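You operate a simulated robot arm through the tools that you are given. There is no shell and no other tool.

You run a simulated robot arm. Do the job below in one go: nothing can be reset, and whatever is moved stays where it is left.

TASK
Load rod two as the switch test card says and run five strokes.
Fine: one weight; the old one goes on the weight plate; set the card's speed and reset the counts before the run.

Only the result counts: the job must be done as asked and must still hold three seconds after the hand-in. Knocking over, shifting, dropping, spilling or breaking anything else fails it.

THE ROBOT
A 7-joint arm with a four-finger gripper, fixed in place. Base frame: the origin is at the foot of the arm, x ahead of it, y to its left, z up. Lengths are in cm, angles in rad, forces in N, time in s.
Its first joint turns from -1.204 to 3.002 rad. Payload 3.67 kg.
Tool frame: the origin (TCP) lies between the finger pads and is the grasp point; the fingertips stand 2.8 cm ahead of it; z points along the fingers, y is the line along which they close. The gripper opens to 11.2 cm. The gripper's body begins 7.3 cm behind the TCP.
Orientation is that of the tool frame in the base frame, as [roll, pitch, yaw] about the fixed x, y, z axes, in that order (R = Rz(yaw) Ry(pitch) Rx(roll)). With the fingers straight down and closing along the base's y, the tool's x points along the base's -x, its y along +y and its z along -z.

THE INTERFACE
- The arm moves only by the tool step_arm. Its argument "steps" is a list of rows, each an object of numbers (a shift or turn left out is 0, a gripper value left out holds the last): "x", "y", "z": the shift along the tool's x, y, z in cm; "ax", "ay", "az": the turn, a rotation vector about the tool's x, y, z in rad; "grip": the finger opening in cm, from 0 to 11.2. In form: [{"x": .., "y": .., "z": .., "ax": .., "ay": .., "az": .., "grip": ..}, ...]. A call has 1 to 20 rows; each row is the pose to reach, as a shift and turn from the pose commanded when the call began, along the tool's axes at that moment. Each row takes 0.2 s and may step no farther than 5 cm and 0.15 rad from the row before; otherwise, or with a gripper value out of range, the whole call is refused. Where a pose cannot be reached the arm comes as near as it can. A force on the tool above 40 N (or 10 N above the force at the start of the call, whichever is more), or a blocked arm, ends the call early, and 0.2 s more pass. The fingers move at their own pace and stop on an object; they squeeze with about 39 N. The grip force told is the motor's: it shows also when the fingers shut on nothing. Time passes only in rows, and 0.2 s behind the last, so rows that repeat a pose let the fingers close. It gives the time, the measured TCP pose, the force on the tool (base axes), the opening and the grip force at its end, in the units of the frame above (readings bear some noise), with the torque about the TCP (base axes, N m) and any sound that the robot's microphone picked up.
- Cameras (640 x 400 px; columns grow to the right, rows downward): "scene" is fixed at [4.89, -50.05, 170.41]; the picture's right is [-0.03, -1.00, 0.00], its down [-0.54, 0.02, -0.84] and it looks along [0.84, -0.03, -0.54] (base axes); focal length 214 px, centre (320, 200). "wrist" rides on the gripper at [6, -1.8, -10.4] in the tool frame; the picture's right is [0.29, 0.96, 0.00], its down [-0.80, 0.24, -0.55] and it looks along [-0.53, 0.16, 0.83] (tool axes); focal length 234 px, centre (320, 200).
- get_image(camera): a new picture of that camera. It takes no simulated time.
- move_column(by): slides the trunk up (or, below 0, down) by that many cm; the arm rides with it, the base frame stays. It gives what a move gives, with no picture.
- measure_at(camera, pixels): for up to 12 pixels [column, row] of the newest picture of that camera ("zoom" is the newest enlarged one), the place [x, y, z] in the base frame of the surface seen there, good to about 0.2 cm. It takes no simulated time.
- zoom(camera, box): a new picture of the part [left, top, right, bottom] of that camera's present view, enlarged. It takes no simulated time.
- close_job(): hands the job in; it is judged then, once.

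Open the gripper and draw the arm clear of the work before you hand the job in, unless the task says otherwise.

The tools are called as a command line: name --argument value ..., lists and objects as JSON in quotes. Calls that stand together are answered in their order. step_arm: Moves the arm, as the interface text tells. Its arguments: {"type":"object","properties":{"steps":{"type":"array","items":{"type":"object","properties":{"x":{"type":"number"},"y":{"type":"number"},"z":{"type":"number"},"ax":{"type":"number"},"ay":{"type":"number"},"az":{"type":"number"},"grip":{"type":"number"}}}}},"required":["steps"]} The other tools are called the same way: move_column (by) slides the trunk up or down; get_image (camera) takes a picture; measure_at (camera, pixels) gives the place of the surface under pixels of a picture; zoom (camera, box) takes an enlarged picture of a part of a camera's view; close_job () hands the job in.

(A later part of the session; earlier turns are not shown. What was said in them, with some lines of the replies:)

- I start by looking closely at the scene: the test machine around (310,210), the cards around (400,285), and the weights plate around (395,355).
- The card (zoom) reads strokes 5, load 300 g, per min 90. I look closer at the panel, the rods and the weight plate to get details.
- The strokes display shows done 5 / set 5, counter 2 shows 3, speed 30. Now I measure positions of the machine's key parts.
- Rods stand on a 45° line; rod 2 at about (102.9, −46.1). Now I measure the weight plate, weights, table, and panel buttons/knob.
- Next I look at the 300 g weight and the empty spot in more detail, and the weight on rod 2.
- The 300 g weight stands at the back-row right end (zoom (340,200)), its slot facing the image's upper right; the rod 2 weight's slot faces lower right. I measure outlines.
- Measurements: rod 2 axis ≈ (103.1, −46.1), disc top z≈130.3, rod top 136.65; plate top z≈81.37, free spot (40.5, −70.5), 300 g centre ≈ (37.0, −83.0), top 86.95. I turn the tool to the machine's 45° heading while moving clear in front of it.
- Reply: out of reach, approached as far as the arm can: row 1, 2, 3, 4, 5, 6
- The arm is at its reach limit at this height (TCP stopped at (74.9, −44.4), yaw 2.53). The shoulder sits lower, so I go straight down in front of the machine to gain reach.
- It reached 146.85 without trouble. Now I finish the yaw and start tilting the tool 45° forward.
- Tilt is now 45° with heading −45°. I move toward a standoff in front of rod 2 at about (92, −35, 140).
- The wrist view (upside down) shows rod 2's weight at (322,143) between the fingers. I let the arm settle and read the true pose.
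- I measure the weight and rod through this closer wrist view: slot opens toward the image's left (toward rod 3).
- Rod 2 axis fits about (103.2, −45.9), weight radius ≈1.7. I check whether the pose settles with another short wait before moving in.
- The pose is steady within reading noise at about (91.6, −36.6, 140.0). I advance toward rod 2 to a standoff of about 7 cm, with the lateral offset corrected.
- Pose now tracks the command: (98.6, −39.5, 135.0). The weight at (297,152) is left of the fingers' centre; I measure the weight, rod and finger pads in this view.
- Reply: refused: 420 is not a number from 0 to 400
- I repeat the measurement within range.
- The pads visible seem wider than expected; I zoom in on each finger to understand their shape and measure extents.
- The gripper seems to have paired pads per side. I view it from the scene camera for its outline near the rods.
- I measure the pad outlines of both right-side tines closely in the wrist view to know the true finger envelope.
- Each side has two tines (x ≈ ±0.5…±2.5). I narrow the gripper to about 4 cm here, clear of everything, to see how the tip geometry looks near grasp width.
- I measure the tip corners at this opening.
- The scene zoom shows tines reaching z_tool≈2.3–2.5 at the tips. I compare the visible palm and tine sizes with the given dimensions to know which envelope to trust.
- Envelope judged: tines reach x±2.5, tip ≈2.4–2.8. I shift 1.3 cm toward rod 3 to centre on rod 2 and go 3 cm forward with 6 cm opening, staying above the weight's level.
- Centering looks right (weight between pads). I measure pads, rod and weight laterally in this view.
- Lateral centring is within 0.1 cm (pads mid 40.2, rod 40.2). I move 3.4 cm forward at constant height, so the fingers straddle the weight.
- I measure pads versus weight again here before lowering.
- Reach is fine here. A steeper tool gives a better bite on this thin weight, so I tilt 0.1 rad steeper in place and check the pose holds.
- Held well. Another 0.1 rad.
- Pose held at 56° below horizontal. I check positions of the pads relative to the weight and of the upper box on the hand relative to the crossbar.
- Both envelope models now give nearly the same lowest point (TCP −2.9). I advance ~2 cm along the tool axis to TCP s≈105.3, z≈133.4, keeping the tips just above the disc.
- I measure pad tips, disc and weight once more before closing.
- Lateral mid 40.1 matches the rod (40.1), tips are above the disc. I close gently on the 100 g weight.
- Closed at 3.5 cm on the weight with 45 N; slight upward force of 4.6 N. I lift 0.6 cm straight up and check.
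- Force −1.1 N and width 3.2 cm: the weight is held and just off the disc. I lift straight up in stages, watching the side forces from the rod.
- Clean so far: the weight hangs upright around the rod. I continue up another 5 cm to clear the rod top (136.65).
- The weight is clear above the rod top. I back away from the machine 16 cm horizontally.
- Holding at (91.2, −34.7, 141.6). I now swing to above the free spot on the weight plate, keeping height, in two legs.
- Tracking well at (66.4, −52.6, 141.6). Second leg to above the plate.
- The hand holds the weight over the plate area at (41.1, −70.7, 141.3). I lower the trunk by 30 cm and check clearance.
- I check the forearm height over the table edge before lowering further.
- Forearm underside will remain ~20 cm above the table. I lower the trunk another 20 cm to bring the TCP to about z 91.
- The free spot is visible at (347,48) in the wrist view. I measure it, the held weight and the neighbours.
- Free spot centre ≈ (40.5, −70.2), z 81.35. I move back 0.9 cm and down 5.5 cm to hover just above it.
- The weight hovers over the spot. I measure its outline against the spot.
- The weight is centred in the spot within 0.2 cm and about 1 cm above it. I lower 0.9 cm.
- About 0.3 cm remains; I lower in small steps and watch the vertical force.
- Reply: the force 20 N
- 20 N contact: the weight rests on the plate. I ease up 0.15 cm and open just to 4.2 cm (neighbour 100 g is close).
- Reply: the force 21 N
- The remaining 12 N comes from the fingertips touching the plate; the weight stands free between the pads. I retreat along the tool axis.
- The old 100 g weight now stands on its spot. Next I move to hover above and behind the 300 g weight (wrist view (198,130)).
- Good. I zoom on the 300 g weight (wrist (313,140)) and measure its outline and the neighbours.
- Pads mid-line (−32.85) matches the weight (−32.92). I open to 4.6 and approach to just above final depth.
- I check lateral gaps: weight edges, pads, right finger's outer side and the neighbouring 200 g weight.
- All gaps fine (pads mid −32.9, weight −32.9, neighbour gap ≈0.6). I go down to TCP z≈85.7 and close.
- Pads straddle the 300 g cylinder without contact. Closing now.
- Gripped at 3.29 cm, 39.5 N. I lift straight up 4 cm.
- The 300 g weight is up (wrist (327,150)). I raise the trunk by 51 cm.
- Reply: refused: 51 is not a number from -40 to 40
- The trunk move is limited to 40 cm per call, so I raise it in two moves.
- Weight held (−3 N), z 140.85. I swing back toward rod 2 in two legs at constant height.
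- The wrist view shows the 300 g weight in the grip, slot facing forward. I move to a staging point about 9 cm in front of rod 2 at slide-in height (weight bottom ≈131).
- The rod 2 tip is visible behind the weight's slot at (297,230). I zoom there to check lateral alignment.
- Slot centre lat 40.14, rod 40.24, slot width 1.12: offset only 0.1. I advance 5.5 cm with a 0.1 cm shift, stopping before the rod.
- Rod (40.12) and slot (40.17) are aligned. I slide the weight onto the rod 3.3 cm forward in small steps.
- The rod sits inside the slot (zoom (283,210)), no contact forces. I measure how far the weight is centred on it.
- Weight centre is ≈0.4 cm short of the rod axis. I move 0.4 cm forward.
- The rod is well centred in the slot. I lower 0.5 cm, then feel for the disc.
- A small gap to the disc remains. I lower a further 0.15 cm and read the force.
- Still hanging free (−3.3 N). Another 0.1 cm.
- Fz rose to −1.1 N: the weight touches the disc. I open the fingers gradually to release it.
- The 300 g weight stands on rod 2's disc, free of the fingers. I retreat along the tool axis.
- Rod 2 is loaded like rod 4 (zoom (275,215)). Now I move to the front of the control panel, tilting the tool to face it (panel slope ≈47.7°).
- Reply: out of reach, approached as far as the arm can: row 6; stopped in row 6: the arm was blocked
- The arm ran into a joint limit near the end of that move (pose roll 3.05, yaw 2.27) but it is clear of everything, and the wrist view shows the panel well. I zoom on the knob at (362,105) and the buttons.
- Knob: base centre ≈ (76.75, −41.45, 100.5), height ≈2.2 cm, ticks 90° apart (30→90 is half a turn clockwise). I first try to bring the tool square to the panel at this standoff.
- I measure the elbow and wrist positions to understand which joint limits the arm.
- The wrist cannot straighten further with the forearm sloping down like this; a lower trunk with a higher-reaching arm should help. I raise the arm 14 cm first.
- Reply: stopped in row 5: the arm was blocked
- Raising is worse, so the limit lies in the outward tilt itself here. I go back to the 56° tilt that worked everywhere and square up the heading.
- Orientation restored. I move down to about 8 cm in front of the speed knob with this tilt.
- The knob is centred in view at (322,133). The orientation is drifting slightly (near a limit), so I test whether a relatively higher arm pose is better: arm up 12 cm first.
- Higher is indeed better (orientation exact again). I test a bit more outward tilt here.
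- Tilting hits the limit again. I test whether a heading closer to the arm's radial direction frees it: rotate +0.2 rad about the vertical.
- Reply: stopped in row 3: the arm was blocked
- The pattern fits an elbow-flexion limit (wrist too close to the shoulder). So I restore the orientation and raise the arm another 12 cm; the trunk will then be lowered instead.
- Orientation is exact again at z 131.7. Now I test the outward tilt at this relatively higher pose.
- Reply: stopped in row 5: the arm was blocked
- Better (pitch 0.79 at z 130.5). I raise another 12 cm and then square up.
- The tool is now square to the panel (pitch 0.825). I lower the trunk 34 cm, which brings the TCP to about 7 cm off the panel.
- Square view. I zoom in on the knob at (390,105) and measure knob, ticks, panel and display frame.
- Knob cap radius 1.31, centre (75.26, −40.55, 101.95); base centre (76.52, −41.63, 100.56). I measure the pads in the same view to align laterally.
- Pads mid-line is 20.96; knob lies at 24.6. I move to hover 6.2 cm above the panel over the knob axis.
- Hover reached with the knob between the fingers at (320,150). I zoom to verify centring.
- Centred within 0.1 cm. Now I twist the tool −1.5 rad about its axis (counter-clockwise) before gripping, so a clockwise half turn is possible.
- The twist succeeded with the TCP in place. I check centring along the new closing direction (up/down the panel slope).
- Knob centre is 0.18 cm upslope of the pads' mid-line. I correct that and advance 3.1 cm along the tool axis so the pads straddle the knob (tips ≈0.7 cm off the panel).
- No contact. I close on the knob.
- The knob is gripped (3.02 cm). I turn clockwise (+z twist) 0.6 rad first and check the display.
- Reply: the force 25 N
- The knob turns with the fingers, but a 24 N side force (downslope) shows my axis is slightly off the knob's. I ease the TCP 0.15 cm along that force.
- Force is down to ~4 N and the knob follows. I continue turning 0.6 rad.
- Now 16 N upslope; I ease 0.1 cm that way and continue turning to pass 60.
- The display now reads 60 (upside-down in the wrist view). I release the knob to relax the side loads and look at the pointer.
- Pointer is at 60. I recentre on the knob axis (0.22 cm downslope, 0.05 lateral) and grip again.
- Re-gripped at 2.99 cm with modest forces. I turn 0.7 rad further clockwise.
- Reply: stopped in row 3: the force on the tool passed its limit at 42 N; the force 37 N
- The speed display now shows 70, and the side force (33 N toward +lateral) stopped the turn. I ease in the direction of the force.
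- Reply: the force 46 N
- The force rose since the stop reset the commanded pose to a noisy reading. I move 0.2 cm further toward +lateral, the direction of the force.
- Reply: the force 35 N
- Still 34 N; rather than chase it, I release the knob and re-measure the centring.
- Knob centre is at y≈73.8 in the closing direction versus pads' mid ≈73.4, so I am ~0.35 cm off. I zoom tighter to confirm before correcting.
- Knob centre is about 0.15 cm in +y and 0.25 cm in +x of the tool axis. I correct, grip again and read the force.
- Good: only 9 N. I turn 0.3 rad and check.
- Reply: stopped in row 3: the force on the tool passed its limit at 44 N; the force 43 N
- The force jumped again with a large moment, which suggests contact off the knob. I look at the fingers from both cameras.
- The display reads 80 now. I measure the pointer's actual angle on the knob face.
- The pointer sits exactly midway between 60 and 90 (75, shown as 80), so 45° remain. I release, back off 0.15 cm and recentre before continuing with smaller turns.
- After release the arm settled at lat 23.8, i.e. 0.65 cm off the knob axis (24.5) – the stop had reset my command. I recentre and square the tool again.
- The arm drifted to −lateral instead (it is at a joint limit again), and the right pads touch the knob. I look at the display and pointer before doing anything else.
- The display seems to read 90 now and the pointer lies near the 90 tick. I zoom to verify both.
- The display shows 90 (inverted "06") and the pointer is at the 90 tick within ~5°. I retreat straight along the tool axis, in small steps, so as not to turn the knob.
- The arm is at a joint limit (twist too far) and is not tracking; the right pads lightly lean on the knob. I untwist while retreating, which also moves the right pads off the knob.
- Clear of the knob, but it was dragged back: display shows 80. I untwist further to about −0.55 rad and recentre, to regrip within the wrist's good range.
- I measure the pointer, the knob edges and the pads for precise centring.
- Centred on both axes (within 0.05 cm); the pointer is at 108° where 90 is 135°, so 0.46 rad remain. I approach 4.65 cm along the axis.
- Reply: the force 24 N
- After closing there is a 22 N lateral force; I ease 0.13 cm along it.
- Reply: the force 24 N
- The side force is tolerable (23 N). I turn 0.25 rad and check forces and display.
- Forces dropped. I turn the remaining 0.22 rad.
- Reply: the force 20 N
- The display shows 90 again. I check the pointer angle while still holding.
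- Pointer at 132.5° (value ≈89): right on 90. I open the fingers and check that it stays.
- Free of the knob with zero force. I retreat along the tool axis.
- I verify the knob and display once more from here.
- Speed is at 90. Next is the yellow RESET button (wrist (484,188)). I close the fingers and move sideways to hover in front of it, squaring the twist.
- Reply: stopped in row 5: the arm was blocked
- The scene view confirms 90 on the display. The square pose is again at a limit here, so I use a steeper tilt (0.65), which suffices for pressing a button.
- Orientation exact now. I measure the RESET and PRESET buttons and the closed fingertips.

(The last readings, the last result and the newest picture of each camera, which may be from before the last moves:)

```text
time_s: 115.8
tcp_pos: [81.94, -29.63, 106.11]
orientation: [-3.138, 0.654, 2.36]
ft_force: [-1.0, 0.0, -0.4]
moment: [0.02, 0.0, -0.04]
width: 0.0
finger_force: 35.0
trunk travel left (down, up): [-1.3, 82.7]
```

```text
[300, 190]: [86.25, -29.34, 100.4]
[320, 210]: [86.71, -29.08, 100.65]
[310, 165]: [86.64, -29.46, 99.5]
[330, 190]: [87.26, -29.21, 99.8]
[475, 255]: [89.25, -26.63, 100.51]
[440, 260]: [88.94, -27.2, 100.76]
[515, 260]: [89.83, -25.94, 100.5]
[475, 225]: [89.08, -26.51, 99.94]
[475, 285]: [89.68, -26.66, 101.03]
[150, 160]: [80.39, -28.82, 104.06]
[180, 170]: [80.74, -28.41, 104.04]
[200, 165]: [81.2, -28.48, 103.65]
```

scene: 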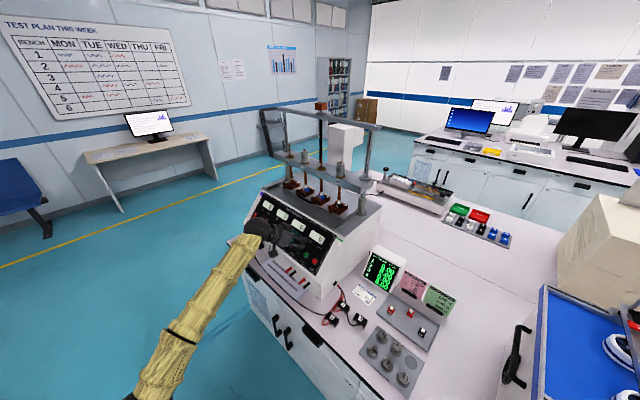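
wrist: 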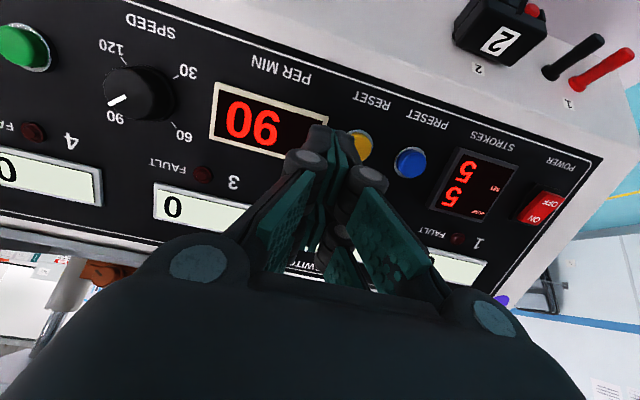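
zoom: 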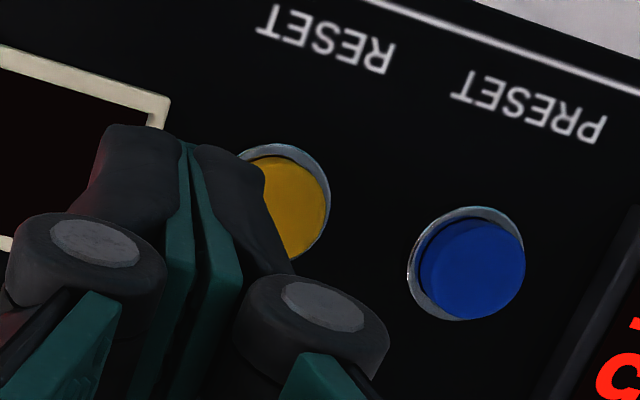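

RESET centre lies ≈2.3–2.6 cm to +lateral of the fingertips. I move to hover about 2.5 cm off it, with the upper tines aimed at the button.

step_arm --steps '[{"x": 0.9, "y": 0.8, "z": 0.46}, {"x": 1.76, "y": 1.6, "z": 0.92}, {"x": 2.64, "y": 2.3, "z": 1.38}, {"x": 2.64, "y": 2.3, "z": 1.38}]'

get_image --camera "wrist"

zoom --camera "scene" --box '[255, 200, 319, 250]'

```text
time_s: 116.8
tcp_pos: [82.51, -27.13, 103.51]
orientation: [-3.137, 0.655, 2.358]
ft_force: [-0.3, 0.8, 0.0]
moment: [-0.03, -0.01, 0.0]
width: 0.01
finger_force: 35.3
trunk travel left (down, up): [-1.3, 82.7]
```

```text
taken
```

wrist: 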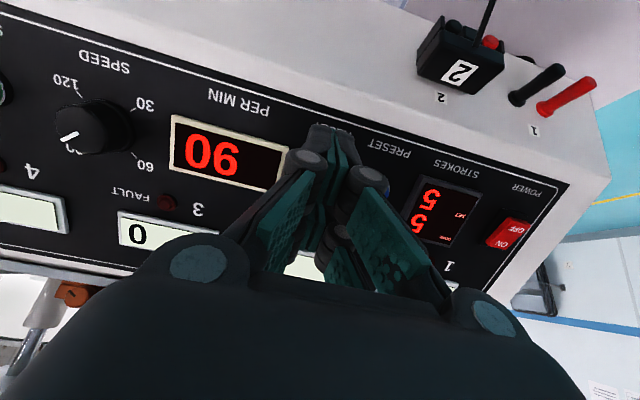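

```text
8.00 times, centred on (287, 225) of scene
```

zoom: 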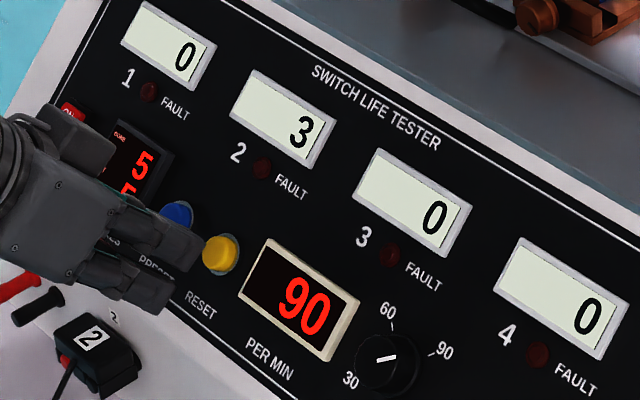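

I measure the fingertips and both buttons from the scene camera to check where the tip would land.

measure_at --camera "zoom" --pixels '[[190, 240], [197, 255], [165, 290], [175, 235], [222, 252], [235, 258], [208, 258], [222, 240], [220, 270], [180, 215], [188, 212], [170, 210]]'

```text
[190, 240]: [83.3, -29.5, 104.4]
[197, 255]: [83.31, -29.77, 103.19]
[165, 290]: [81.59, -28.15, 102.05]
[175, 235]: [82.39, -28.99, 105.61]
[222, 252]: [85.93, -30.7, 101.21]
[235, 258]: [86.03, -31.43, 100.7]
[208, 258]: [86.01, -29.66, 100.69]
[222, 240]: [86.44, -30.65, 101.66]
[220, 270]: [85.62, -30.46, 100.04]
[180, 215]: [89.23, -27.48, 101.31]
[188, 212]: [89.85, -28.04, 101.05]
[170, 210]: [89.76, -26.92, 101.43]
```

Scene measurements agree: tip centre lat ≈39.3, RESET ≈39.15, PRESET well aside (43.9). I advance 2.3 cm along the panel normal.

step_arm --steps '[{"x": -0.1, "z": 0.6}, {"x": -0.2, "z": 1.2}, {"x": -0.3, "z": 1.8}, {"x": -0.39, "z": 2.27}, {"x": -0.39, "z": 2.27}]'

zoom --camera "scene" --box '[245, 195, 309, 245]'

```text
time_s: 118.0
tcp_pos: [83.8, -28.1, 102.02]
orientation: [-3.137, 0.654, 2.358]
ft_force: [0.0, 0.5, 0.1]
moment: [0.03, 0.0, -0.02]
width: 0.0
finger_force: 35.7
trunk travel left (down, up): [-1.3, 82.7]
```

```text
8.00 times, centred on (277, 220) of scene
```

zoom: 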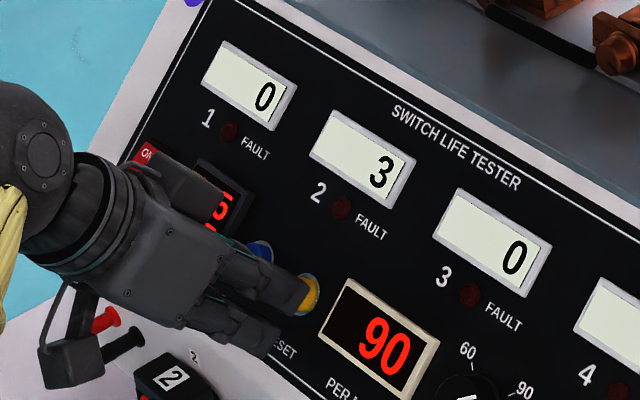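

The upper tine is at the yellow button. I press on in small steps.

step_arm --steps '[{"x": -0.035, "z": 0.2}, {"x": -0.07, "z": 0.4}, {"x": -0.07, "z": 0.4}]'

zoom --camera "scene" --box '[245, 195, 309, 245]'

```text
time_s: 118.8
tcp_pos: [84.0, -28.23, 101.77]
orientation: [-3.136, 0.655, 2.358]
ft_force: [0.5, 0.5, 1.0]
moment: [0.01, -0.03, 0.03]
width: 0.62
finger_force: 35.5
trunk travel left (down, up): [-1.3, 82.7]
```

```text
8.00 times, centred on (277, 220) of scene
```

zoom: 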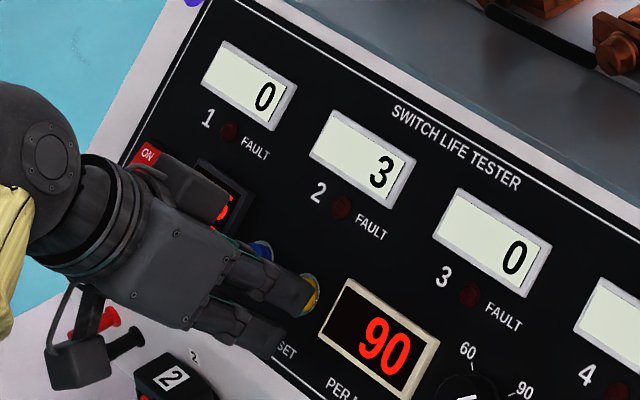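

The button seam is wedging the two fingers apart (width 0.62). I back off and shift 0.75 cm so that one finger's flat tip meets the button.

step_arm --steps '[{"x": 0.1, "z": -0.6}, {"x": 0.21, "z": -1.2}, {"x": 0.21, "y": 0.4, "z": -1.2, "grip": 0.0}, {"x": 0.21, "y": 0.75, "z": -1.2}, {"x": 0.21, "y": 0.75, "z": -1.2}]'

zoom --camera "scene" --box '[255, 205, 303, 243]'

```text
time_s: 120.0
tcp_pos: [83.95, -27.25, 102.47]
orientation: [-3.139, 0.655, 2.359]
ft_force: [0.0, -0.8, 0.1]
moment: [-0.01, -0.03, 0.01]
width: 0.02
finger_force: 35.7
trunk travel left (down, up): [-1.3, 82.7]
```

```text
10.53 times, centred on (279, 224) of scene
```

zoom: 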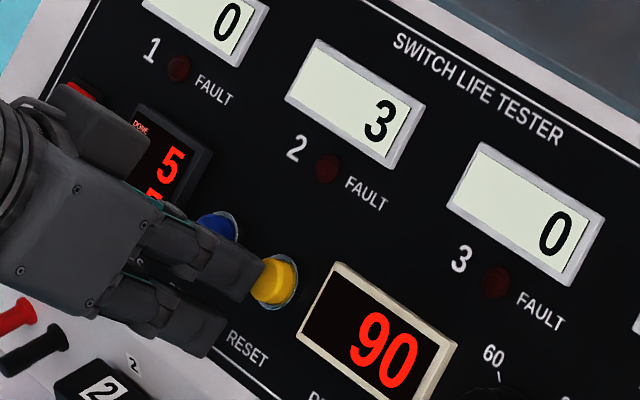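

I measure the tine tip and the yellow button again.

measure_at --camera "zoom" --pixels '[[240, 270], [250, 285], [235, 290], [225, 330], [278, 280], [290, 285], [268, 290], [275, 265], [272, 300], [215, 228]]'

```text
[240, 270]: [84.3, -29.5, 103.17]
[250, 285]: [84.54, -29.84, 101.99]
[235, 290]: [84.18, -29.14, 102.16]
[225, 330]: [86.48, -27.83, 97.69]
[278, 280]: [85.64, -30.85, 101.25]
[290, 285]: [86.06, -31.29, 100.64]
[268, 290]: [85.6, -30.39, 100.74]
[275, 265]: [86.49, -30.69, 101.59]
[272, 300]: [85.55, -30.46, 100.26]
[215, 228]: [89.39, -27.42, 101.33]
```

The left finger tip spans lat 38.7–40.1 and the button centre is ≈39.1; I shift 0.25 cm back and press along the normal.

step_arm --steps '[{"y": -0.25}, {"x": -0.1, "y": -0.25, "z": 0.55}, {"x": -0.17, "y": -0.25, "z": 1.0}, {"x": -0.22, "y": -0.25, "z": 1.3}, {"x": -0.22, "y": -0.25, "z": 1.3}]'

zoom --camera "scene" --box '[245, 195, 309, 245]'

```text
time_s: 121.2
tcp_pos: [84.36, -28.23, 101.69]
orientation: [-3.137, 0.656, 2.356]
ft_force: [-1.1, 1.1, 2.4]
moment: [-0.07, -0.06, -0.04]
width: 0.61
finger_force: 35.7
trunk travel left (down, up): [-1.3, 82.7]
heard: click
```

```text
8.00 times, centred on (277, 220) of scene
```

zoom: 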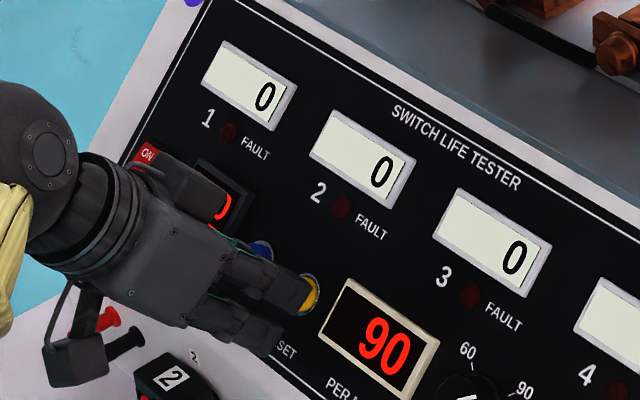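

A click was heard and counter 2 now shows 0. I back away from the button.

step_arm --steps '[{"x": 0.1, "z": -0.6}, {"x": 0.3, "z": -1.8}, {"x": 0.6, "z": -3.4}, {"x": 0.9, "z": -5.0}]'

zoom --camera "scene" --box '[240, 190, 340, 270]'

get_image --camera "wrist"

```text
time_s: 122.2
tcp_pos: [81.74, -25.69, 105.07]
orientation: [-3.137, 0.655, 2.358]
ft_force: [-0.2, -0.5, -0.6]
moment: [-0.01, 0.0, 0.01]
width: 0.0
finger_force: 35.8
trunk travel left (down, up): [-1.3, 82.7]
```

```text
5.00 times, centred on (290, 230) of scene
```

zoom: 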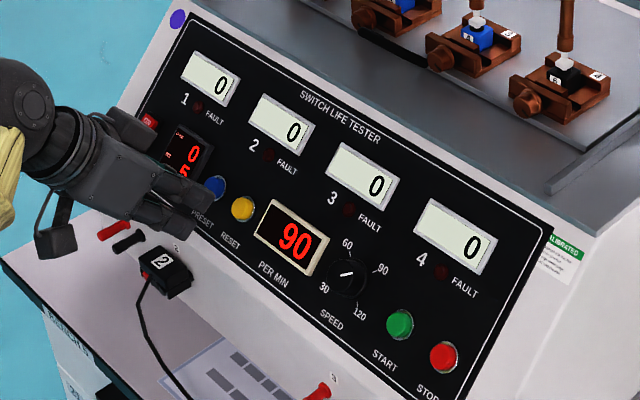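

```text
taken
```

wrist: 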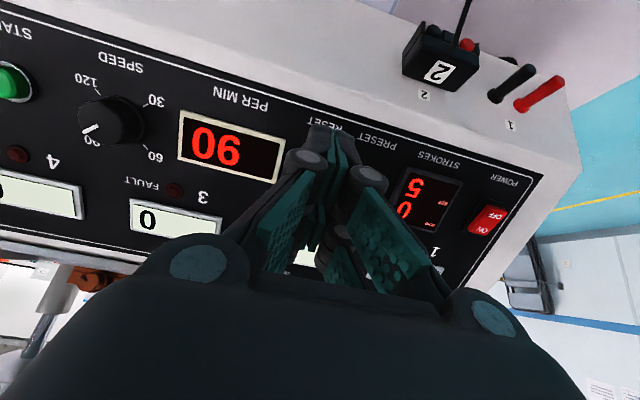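

All counters are 0, done 0 / set 5, speed 90. I now move sideways, 8 cm off the panel, to the green START button.

step_arm --steps '[{"y": -4.0}, {"y": -8.0}, {"y": -12.0}, {"y": -16.0}, {"y": -20.0}, {"y": -22.0}, {"y": -22.0}]'

zoom --camera "scene" --box '[240, 190, 360, 280]'

```text
time_s: 123.8
tcp_pos: [65.93, -42.45, 104.65]
orientation: [3.127, 0.639, 2.342]
ft_force: [0.2, 0.4, 0.4]
moment: [-0.02, -0.01, 0.0]
width: 0.02
finger_force: 35.6
trunk travel left (down, up): [-1.3, 82.7]
```

```text
4.44 times, centred on (300, 235) of scene
```

zoom: 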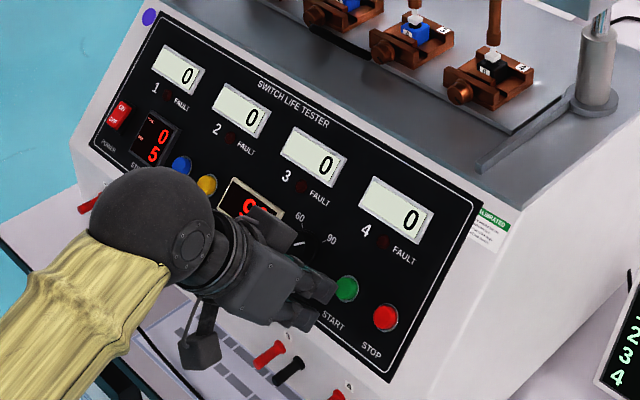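

Slightly near the limit again; a steeper pitch by 0.07 rad should free it.

step_arm --steps '[{"ay": 0.04}, {"ay": 0.07}, {"ay": 0.07}]'

zoom --camera "scene" --box '[285, 225, 349, 275]'

measure_at --camera "zoom" --pixels '[[260, 235], [280, 245], [240, 240], [262, 215], [262, 255], [200, 225], [185, 215], [220, 240], [355, 325]]'

```text
time_s: 124.6
tcp_pos: [66.18, -41.11, 105.05]
orientation: [-3.136, 0.586, 2.358]
ft_force: [-0.6, -1.1, 0.1]
moment: [0.0, 0.01, 0.03]
width: 0.0
finger_force: 36.2
trunk travel left (down, up): [-1.3, 82.7]
```

```text
8.00 times, centred on (317, 250) of scene
```

zoom: 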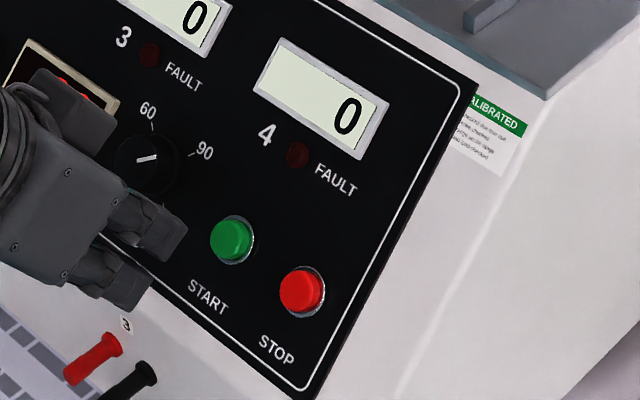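

```text
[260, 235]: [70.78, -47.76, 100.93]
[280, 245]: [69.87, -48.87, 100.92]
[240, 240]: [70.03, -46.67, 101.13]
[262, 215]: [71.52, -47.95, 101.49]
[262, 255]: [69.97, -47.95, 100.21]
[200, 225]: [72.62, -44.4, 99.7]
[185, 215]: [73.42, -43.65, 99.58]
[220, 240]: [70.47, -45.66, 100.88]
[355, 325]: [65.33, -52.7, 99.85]
```

START centre lat ≈16.95. I advance to a hover ≈2 cm off the button.

step_arm --steps '[{"x": -0.3, "y": -0.05, "z": 0.87}, {"x": -0.6, "y": -0.1, "z": 1.75}, {"x": -0.89, "y": -0.15, "z": 2.62}, {"x": -0.89, "y": -0.15, "z": 2.62}]'

zoom --camera "scene" --box '[285, 225, 349, 275]'

```text
time_s: 125.6
tcp_pos: [67.75, -42.81, 103.41]
orientation: [-3.138, 0.584, 2.358]
ft_force: [0.0, 0.2, 0.1]
moment: [0.01, 0.0, 0.03]
width: 0.01
finger_force: 35.4
trunk travel left (down, up): [-1.3, 82.7]
```

```text
8.00 times, centred on (317, 250) of scene
```

zoom: 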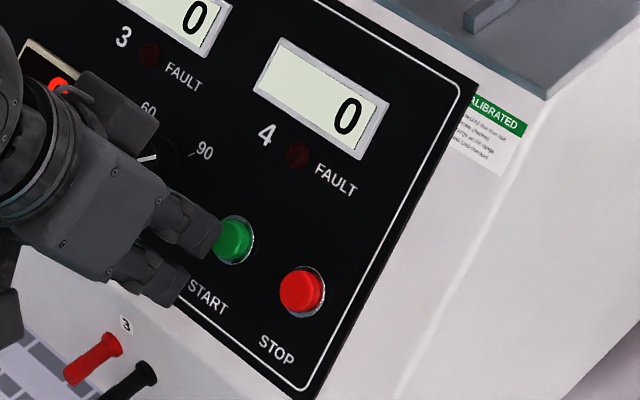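

I check the tip's lateral position relative to the START button.

measure_at --camera "zoom" --pixels '[[205, 235], [213, 245], [200, 245], [235, 238], [245, 243], [228, 250], [237, 222], [175, 285]]'

```text
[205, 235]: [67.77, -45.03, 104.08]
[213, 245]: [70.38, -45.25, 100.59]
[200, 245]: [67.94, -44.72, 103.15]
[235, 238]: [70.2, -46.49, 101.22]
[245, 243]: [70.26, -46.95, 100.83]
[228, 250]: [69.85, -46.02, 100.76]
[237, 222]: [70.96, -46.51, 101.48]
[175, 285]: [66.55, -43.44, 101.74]
```

The fingertip covers the START button. I press along the normal.

step_arm --steps '[{"x": -0.19, "z": 0.78}, {"x": -0.36, "z": 1.46}, {"x": -0.44, "z": 1.8}, {"x": -0.5, "z": 2.05}, {"x": -0.54, "z": 2.2}, {"x": -0.54, "z": 2.2}]'

zoom --camera "scene" --box '[240, 190, 360, 280]'

```text
time_s: 127.0
tcp_pos: [68.76, -43.96, 101.88]
orientation: [-3.138, 0.585, 2.358]
ft_force: [-1.3, 1.7, 2.7]
moment: [-0.04, -0.08, 0.03]
width: 0.62
finger_force: 35.8
trunk travel left (down, up): [-1.3, 82.7]
heard: click
```

```text
4.44 times, centred on (300, 235) of scene
```

zoom: 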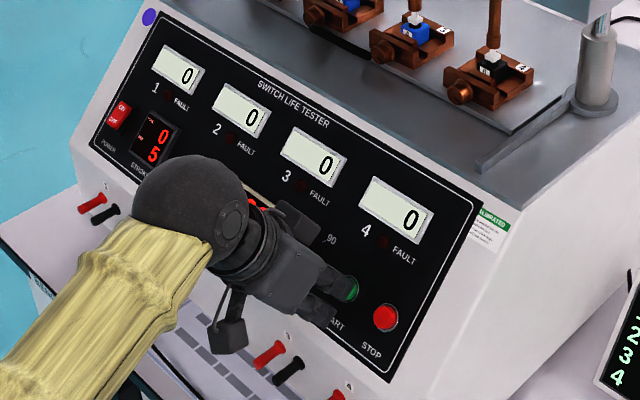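

Click heard on START. I withdraw straight back and watch the machine run.

step_arm --steps '[{"x": 0.15, "z": -0.7}, {"x": 0.4, "z": -2.0}, {"x": 0.75, "z": -3.4}, {"x": 1.0, "z": -4.6}]'

zoom --camera "scene" --box '[240, 130, 400, 280]'

```text
time_s: 128.0
tcp_pos: [66.49, -41.57, 105.04]
orientation: [-3.137, 0.586, 2.358]
ft_force: [0.7, -1.0, 0.4]
moment: [0.02, 0.03, 0.02]
width: 0.0
finger_force: 35.5
trunk travel left (down, up): [-1.3, 82.7]
```

```text
2.67 times, centred on (320, 205) of scene
```

zoom: 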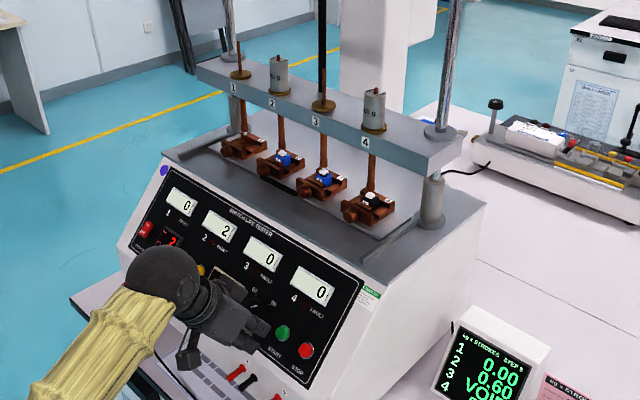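

The machine is running (counter 2 shows 2, weight load 0.60). I wait with the arm clear until it finishes.

step_arm --steps '[{"x": 0.3, "z": -1.0}, {"x": 0.3, "z": -1.0}, {"x": 0.3, "z": -1.0}, {"x": 0.3, "z": -1.0}, {"x": 0.3, "z": -1.0}, {"x": 0.3, "z": -1.0}, {"x": 0.3, "z": -1.0}, {"x": 0.3, "z": -1.0}, {"x": 0.3, "z": -1.0}, {"x": 0.3, "z": -1.0}, {"x": 0.3, "z": -1.0}, {"x": 0.3, "z": -1.0}, {"x": 0.3, "z": -1.0}, {"x": 0.3, "z": -1.0}, {"x": 0.3, "z": -1.0}]'

zoom --camera "scene" --box '[240, 130, 400, 280]'

zoom --camera "scene" --box '[350, 240, 414, 300]'

zoom --camera "scene" --box '[240, 190, 340, 270]'

```text
time_s: 131.2
tcp_pos: [65.97, -41.04, 105.74]
orientation: [-3.139, 0.584, 2.36]
ft_force: [-0.2, -0.4, 0.4]
moment: [0.01, 0.02, -0.01]
width: 0.0
finger_force: 35.7
trunk travel left (down, up): [-1.3, 82.7]
```

```text
2.67 times, centred on (320, 205) of scene
```

zoom: 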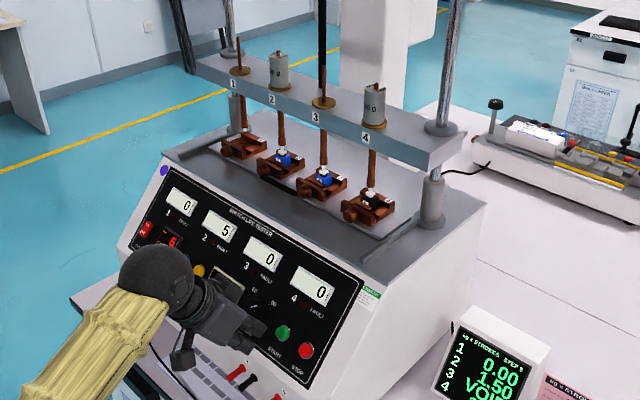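

```text
6.67 times, centred on (382, 270) of scene
```

zoom: 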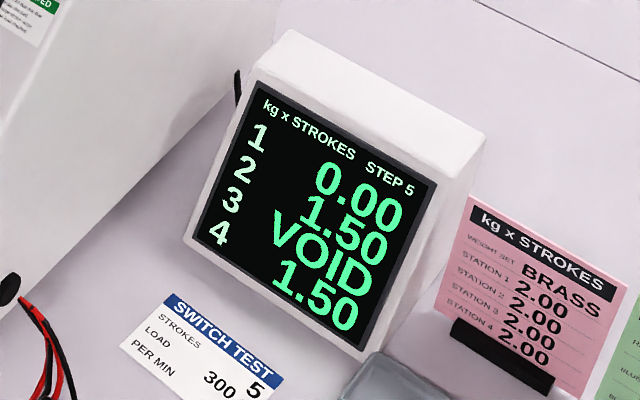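

```text
5.00 times, centred on (290, 230) of scene
```

zoom: 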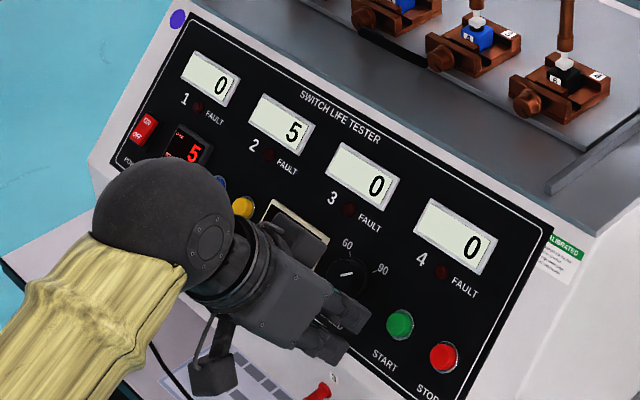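

Counter 2 shows 5, station 2 logged 1.50 (5 × 0.30 kg), and the run ended. I open the gripper and raise the trunk to draw the arm clear.

step_arm --steps '[{"x": 0.3, "z": -1.0, "grip": 6.0}, {"x": 0.3, "z": -1.0, "grip": 8.0}]'

move_column --by 35

get_image --camera "scene"

```text
time_s: 131.8
tcp_pos: [65.22, -40.36, 106.47]
orientation: [-3.137, 0.585, 2.358]
ft_force: [0.4, 0.2, 0.7]
moment: [0.02, 0.01, 0.0]
width: 8.0
finger_force: 0.1
trunk travel left (down, up): [-1.3, 82.7]
```

```text
time_s: 135.2
tcp_pos: [65.22, -40.32, 141.46]
orientation: [-3.139, 0.585, 2.358]
ft_force: [-1.2, 0.6, -0.9]
moment: [0.02, 0.06, 0.0]
width: 8.0
finger_force: 0.1
trunk travel left (down, up): [-36.2, 47.8]
```

```text
taken
```

scene: 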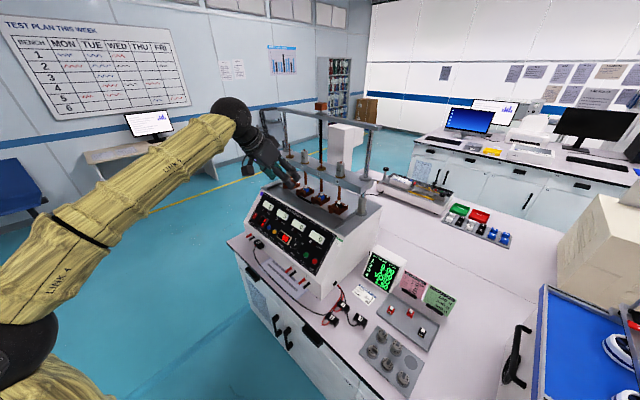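

The arm is clear. I check the final state of the panel, rods and weight plate.

zoom --camera "scene" --box '[240, 190, 340, 270]'

zoom --camera "scene" --box '[290, 140, 370, 220]'

zoom --camera "scene" --box '[310, 270, 460, 400]'

```text
5.00 times, centred on (290, 230) of scene
```

zoom: 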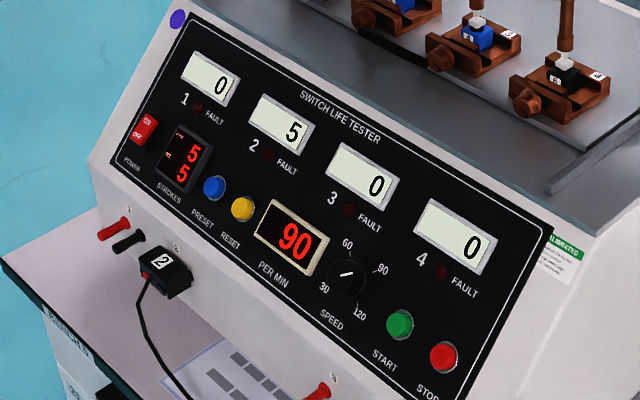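

```text
5.00 times, centred on (330, 180) of scene
```

zoom: 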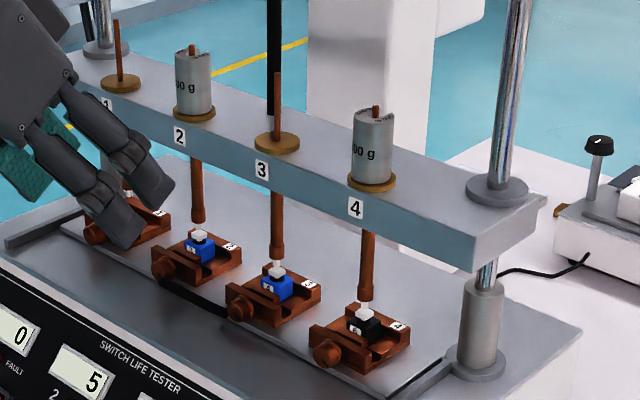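

```text
3.08 times, centred on (385, 335) of scene
```

zoom: 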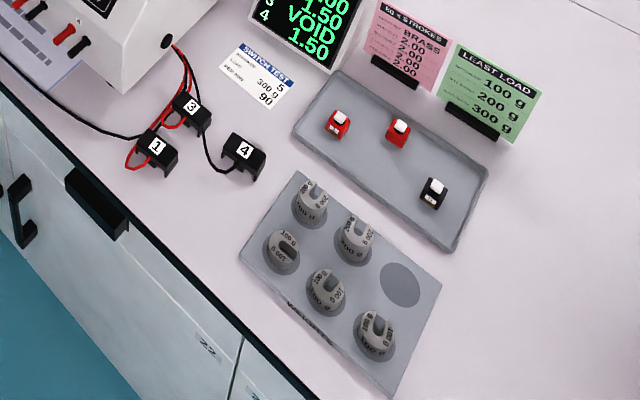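

Everything is in place. Rod 2 carries the single 300 g weight, and the old 100 g weight stands on the plate. The panel shows speed 90, strokes 5/5 and counter 2 at 5. The gripper is open and clear, so I hand in the job.

close_job

```text
The job is handed in.
```

Rod two was loaded with a single 300 g weight, as the switch test card says, and the five strokes were run at 90 per minute. I've handed the job in.

- **Weights:** the old 100 g weight from rod two is on the free spot of the weight plate. The 300 g weight came from the same plate.
- **Settings:** the speed display reads 90. I pressed RESET before the run, and all four counters and the strokes-done display went to 0.
- **Run:** counter 2 shows 5 and the strokes display shows 5 done of 5 set. The kg × strokes monitor shows 1.50 for station 2, which is five strokes at 0.30 kg.

- **Knob:** it took several grips to turn and slipped back to 80 once. I turned it again and confirmed 90 before starting.
- **Other stations:** the monitor also changed for stations I didn't touch, showing VOID for station 3 and 1.50 for station 4.

The final pictures show nothing else moved or knocked over. The gripper is open and the arm is drawn clear.
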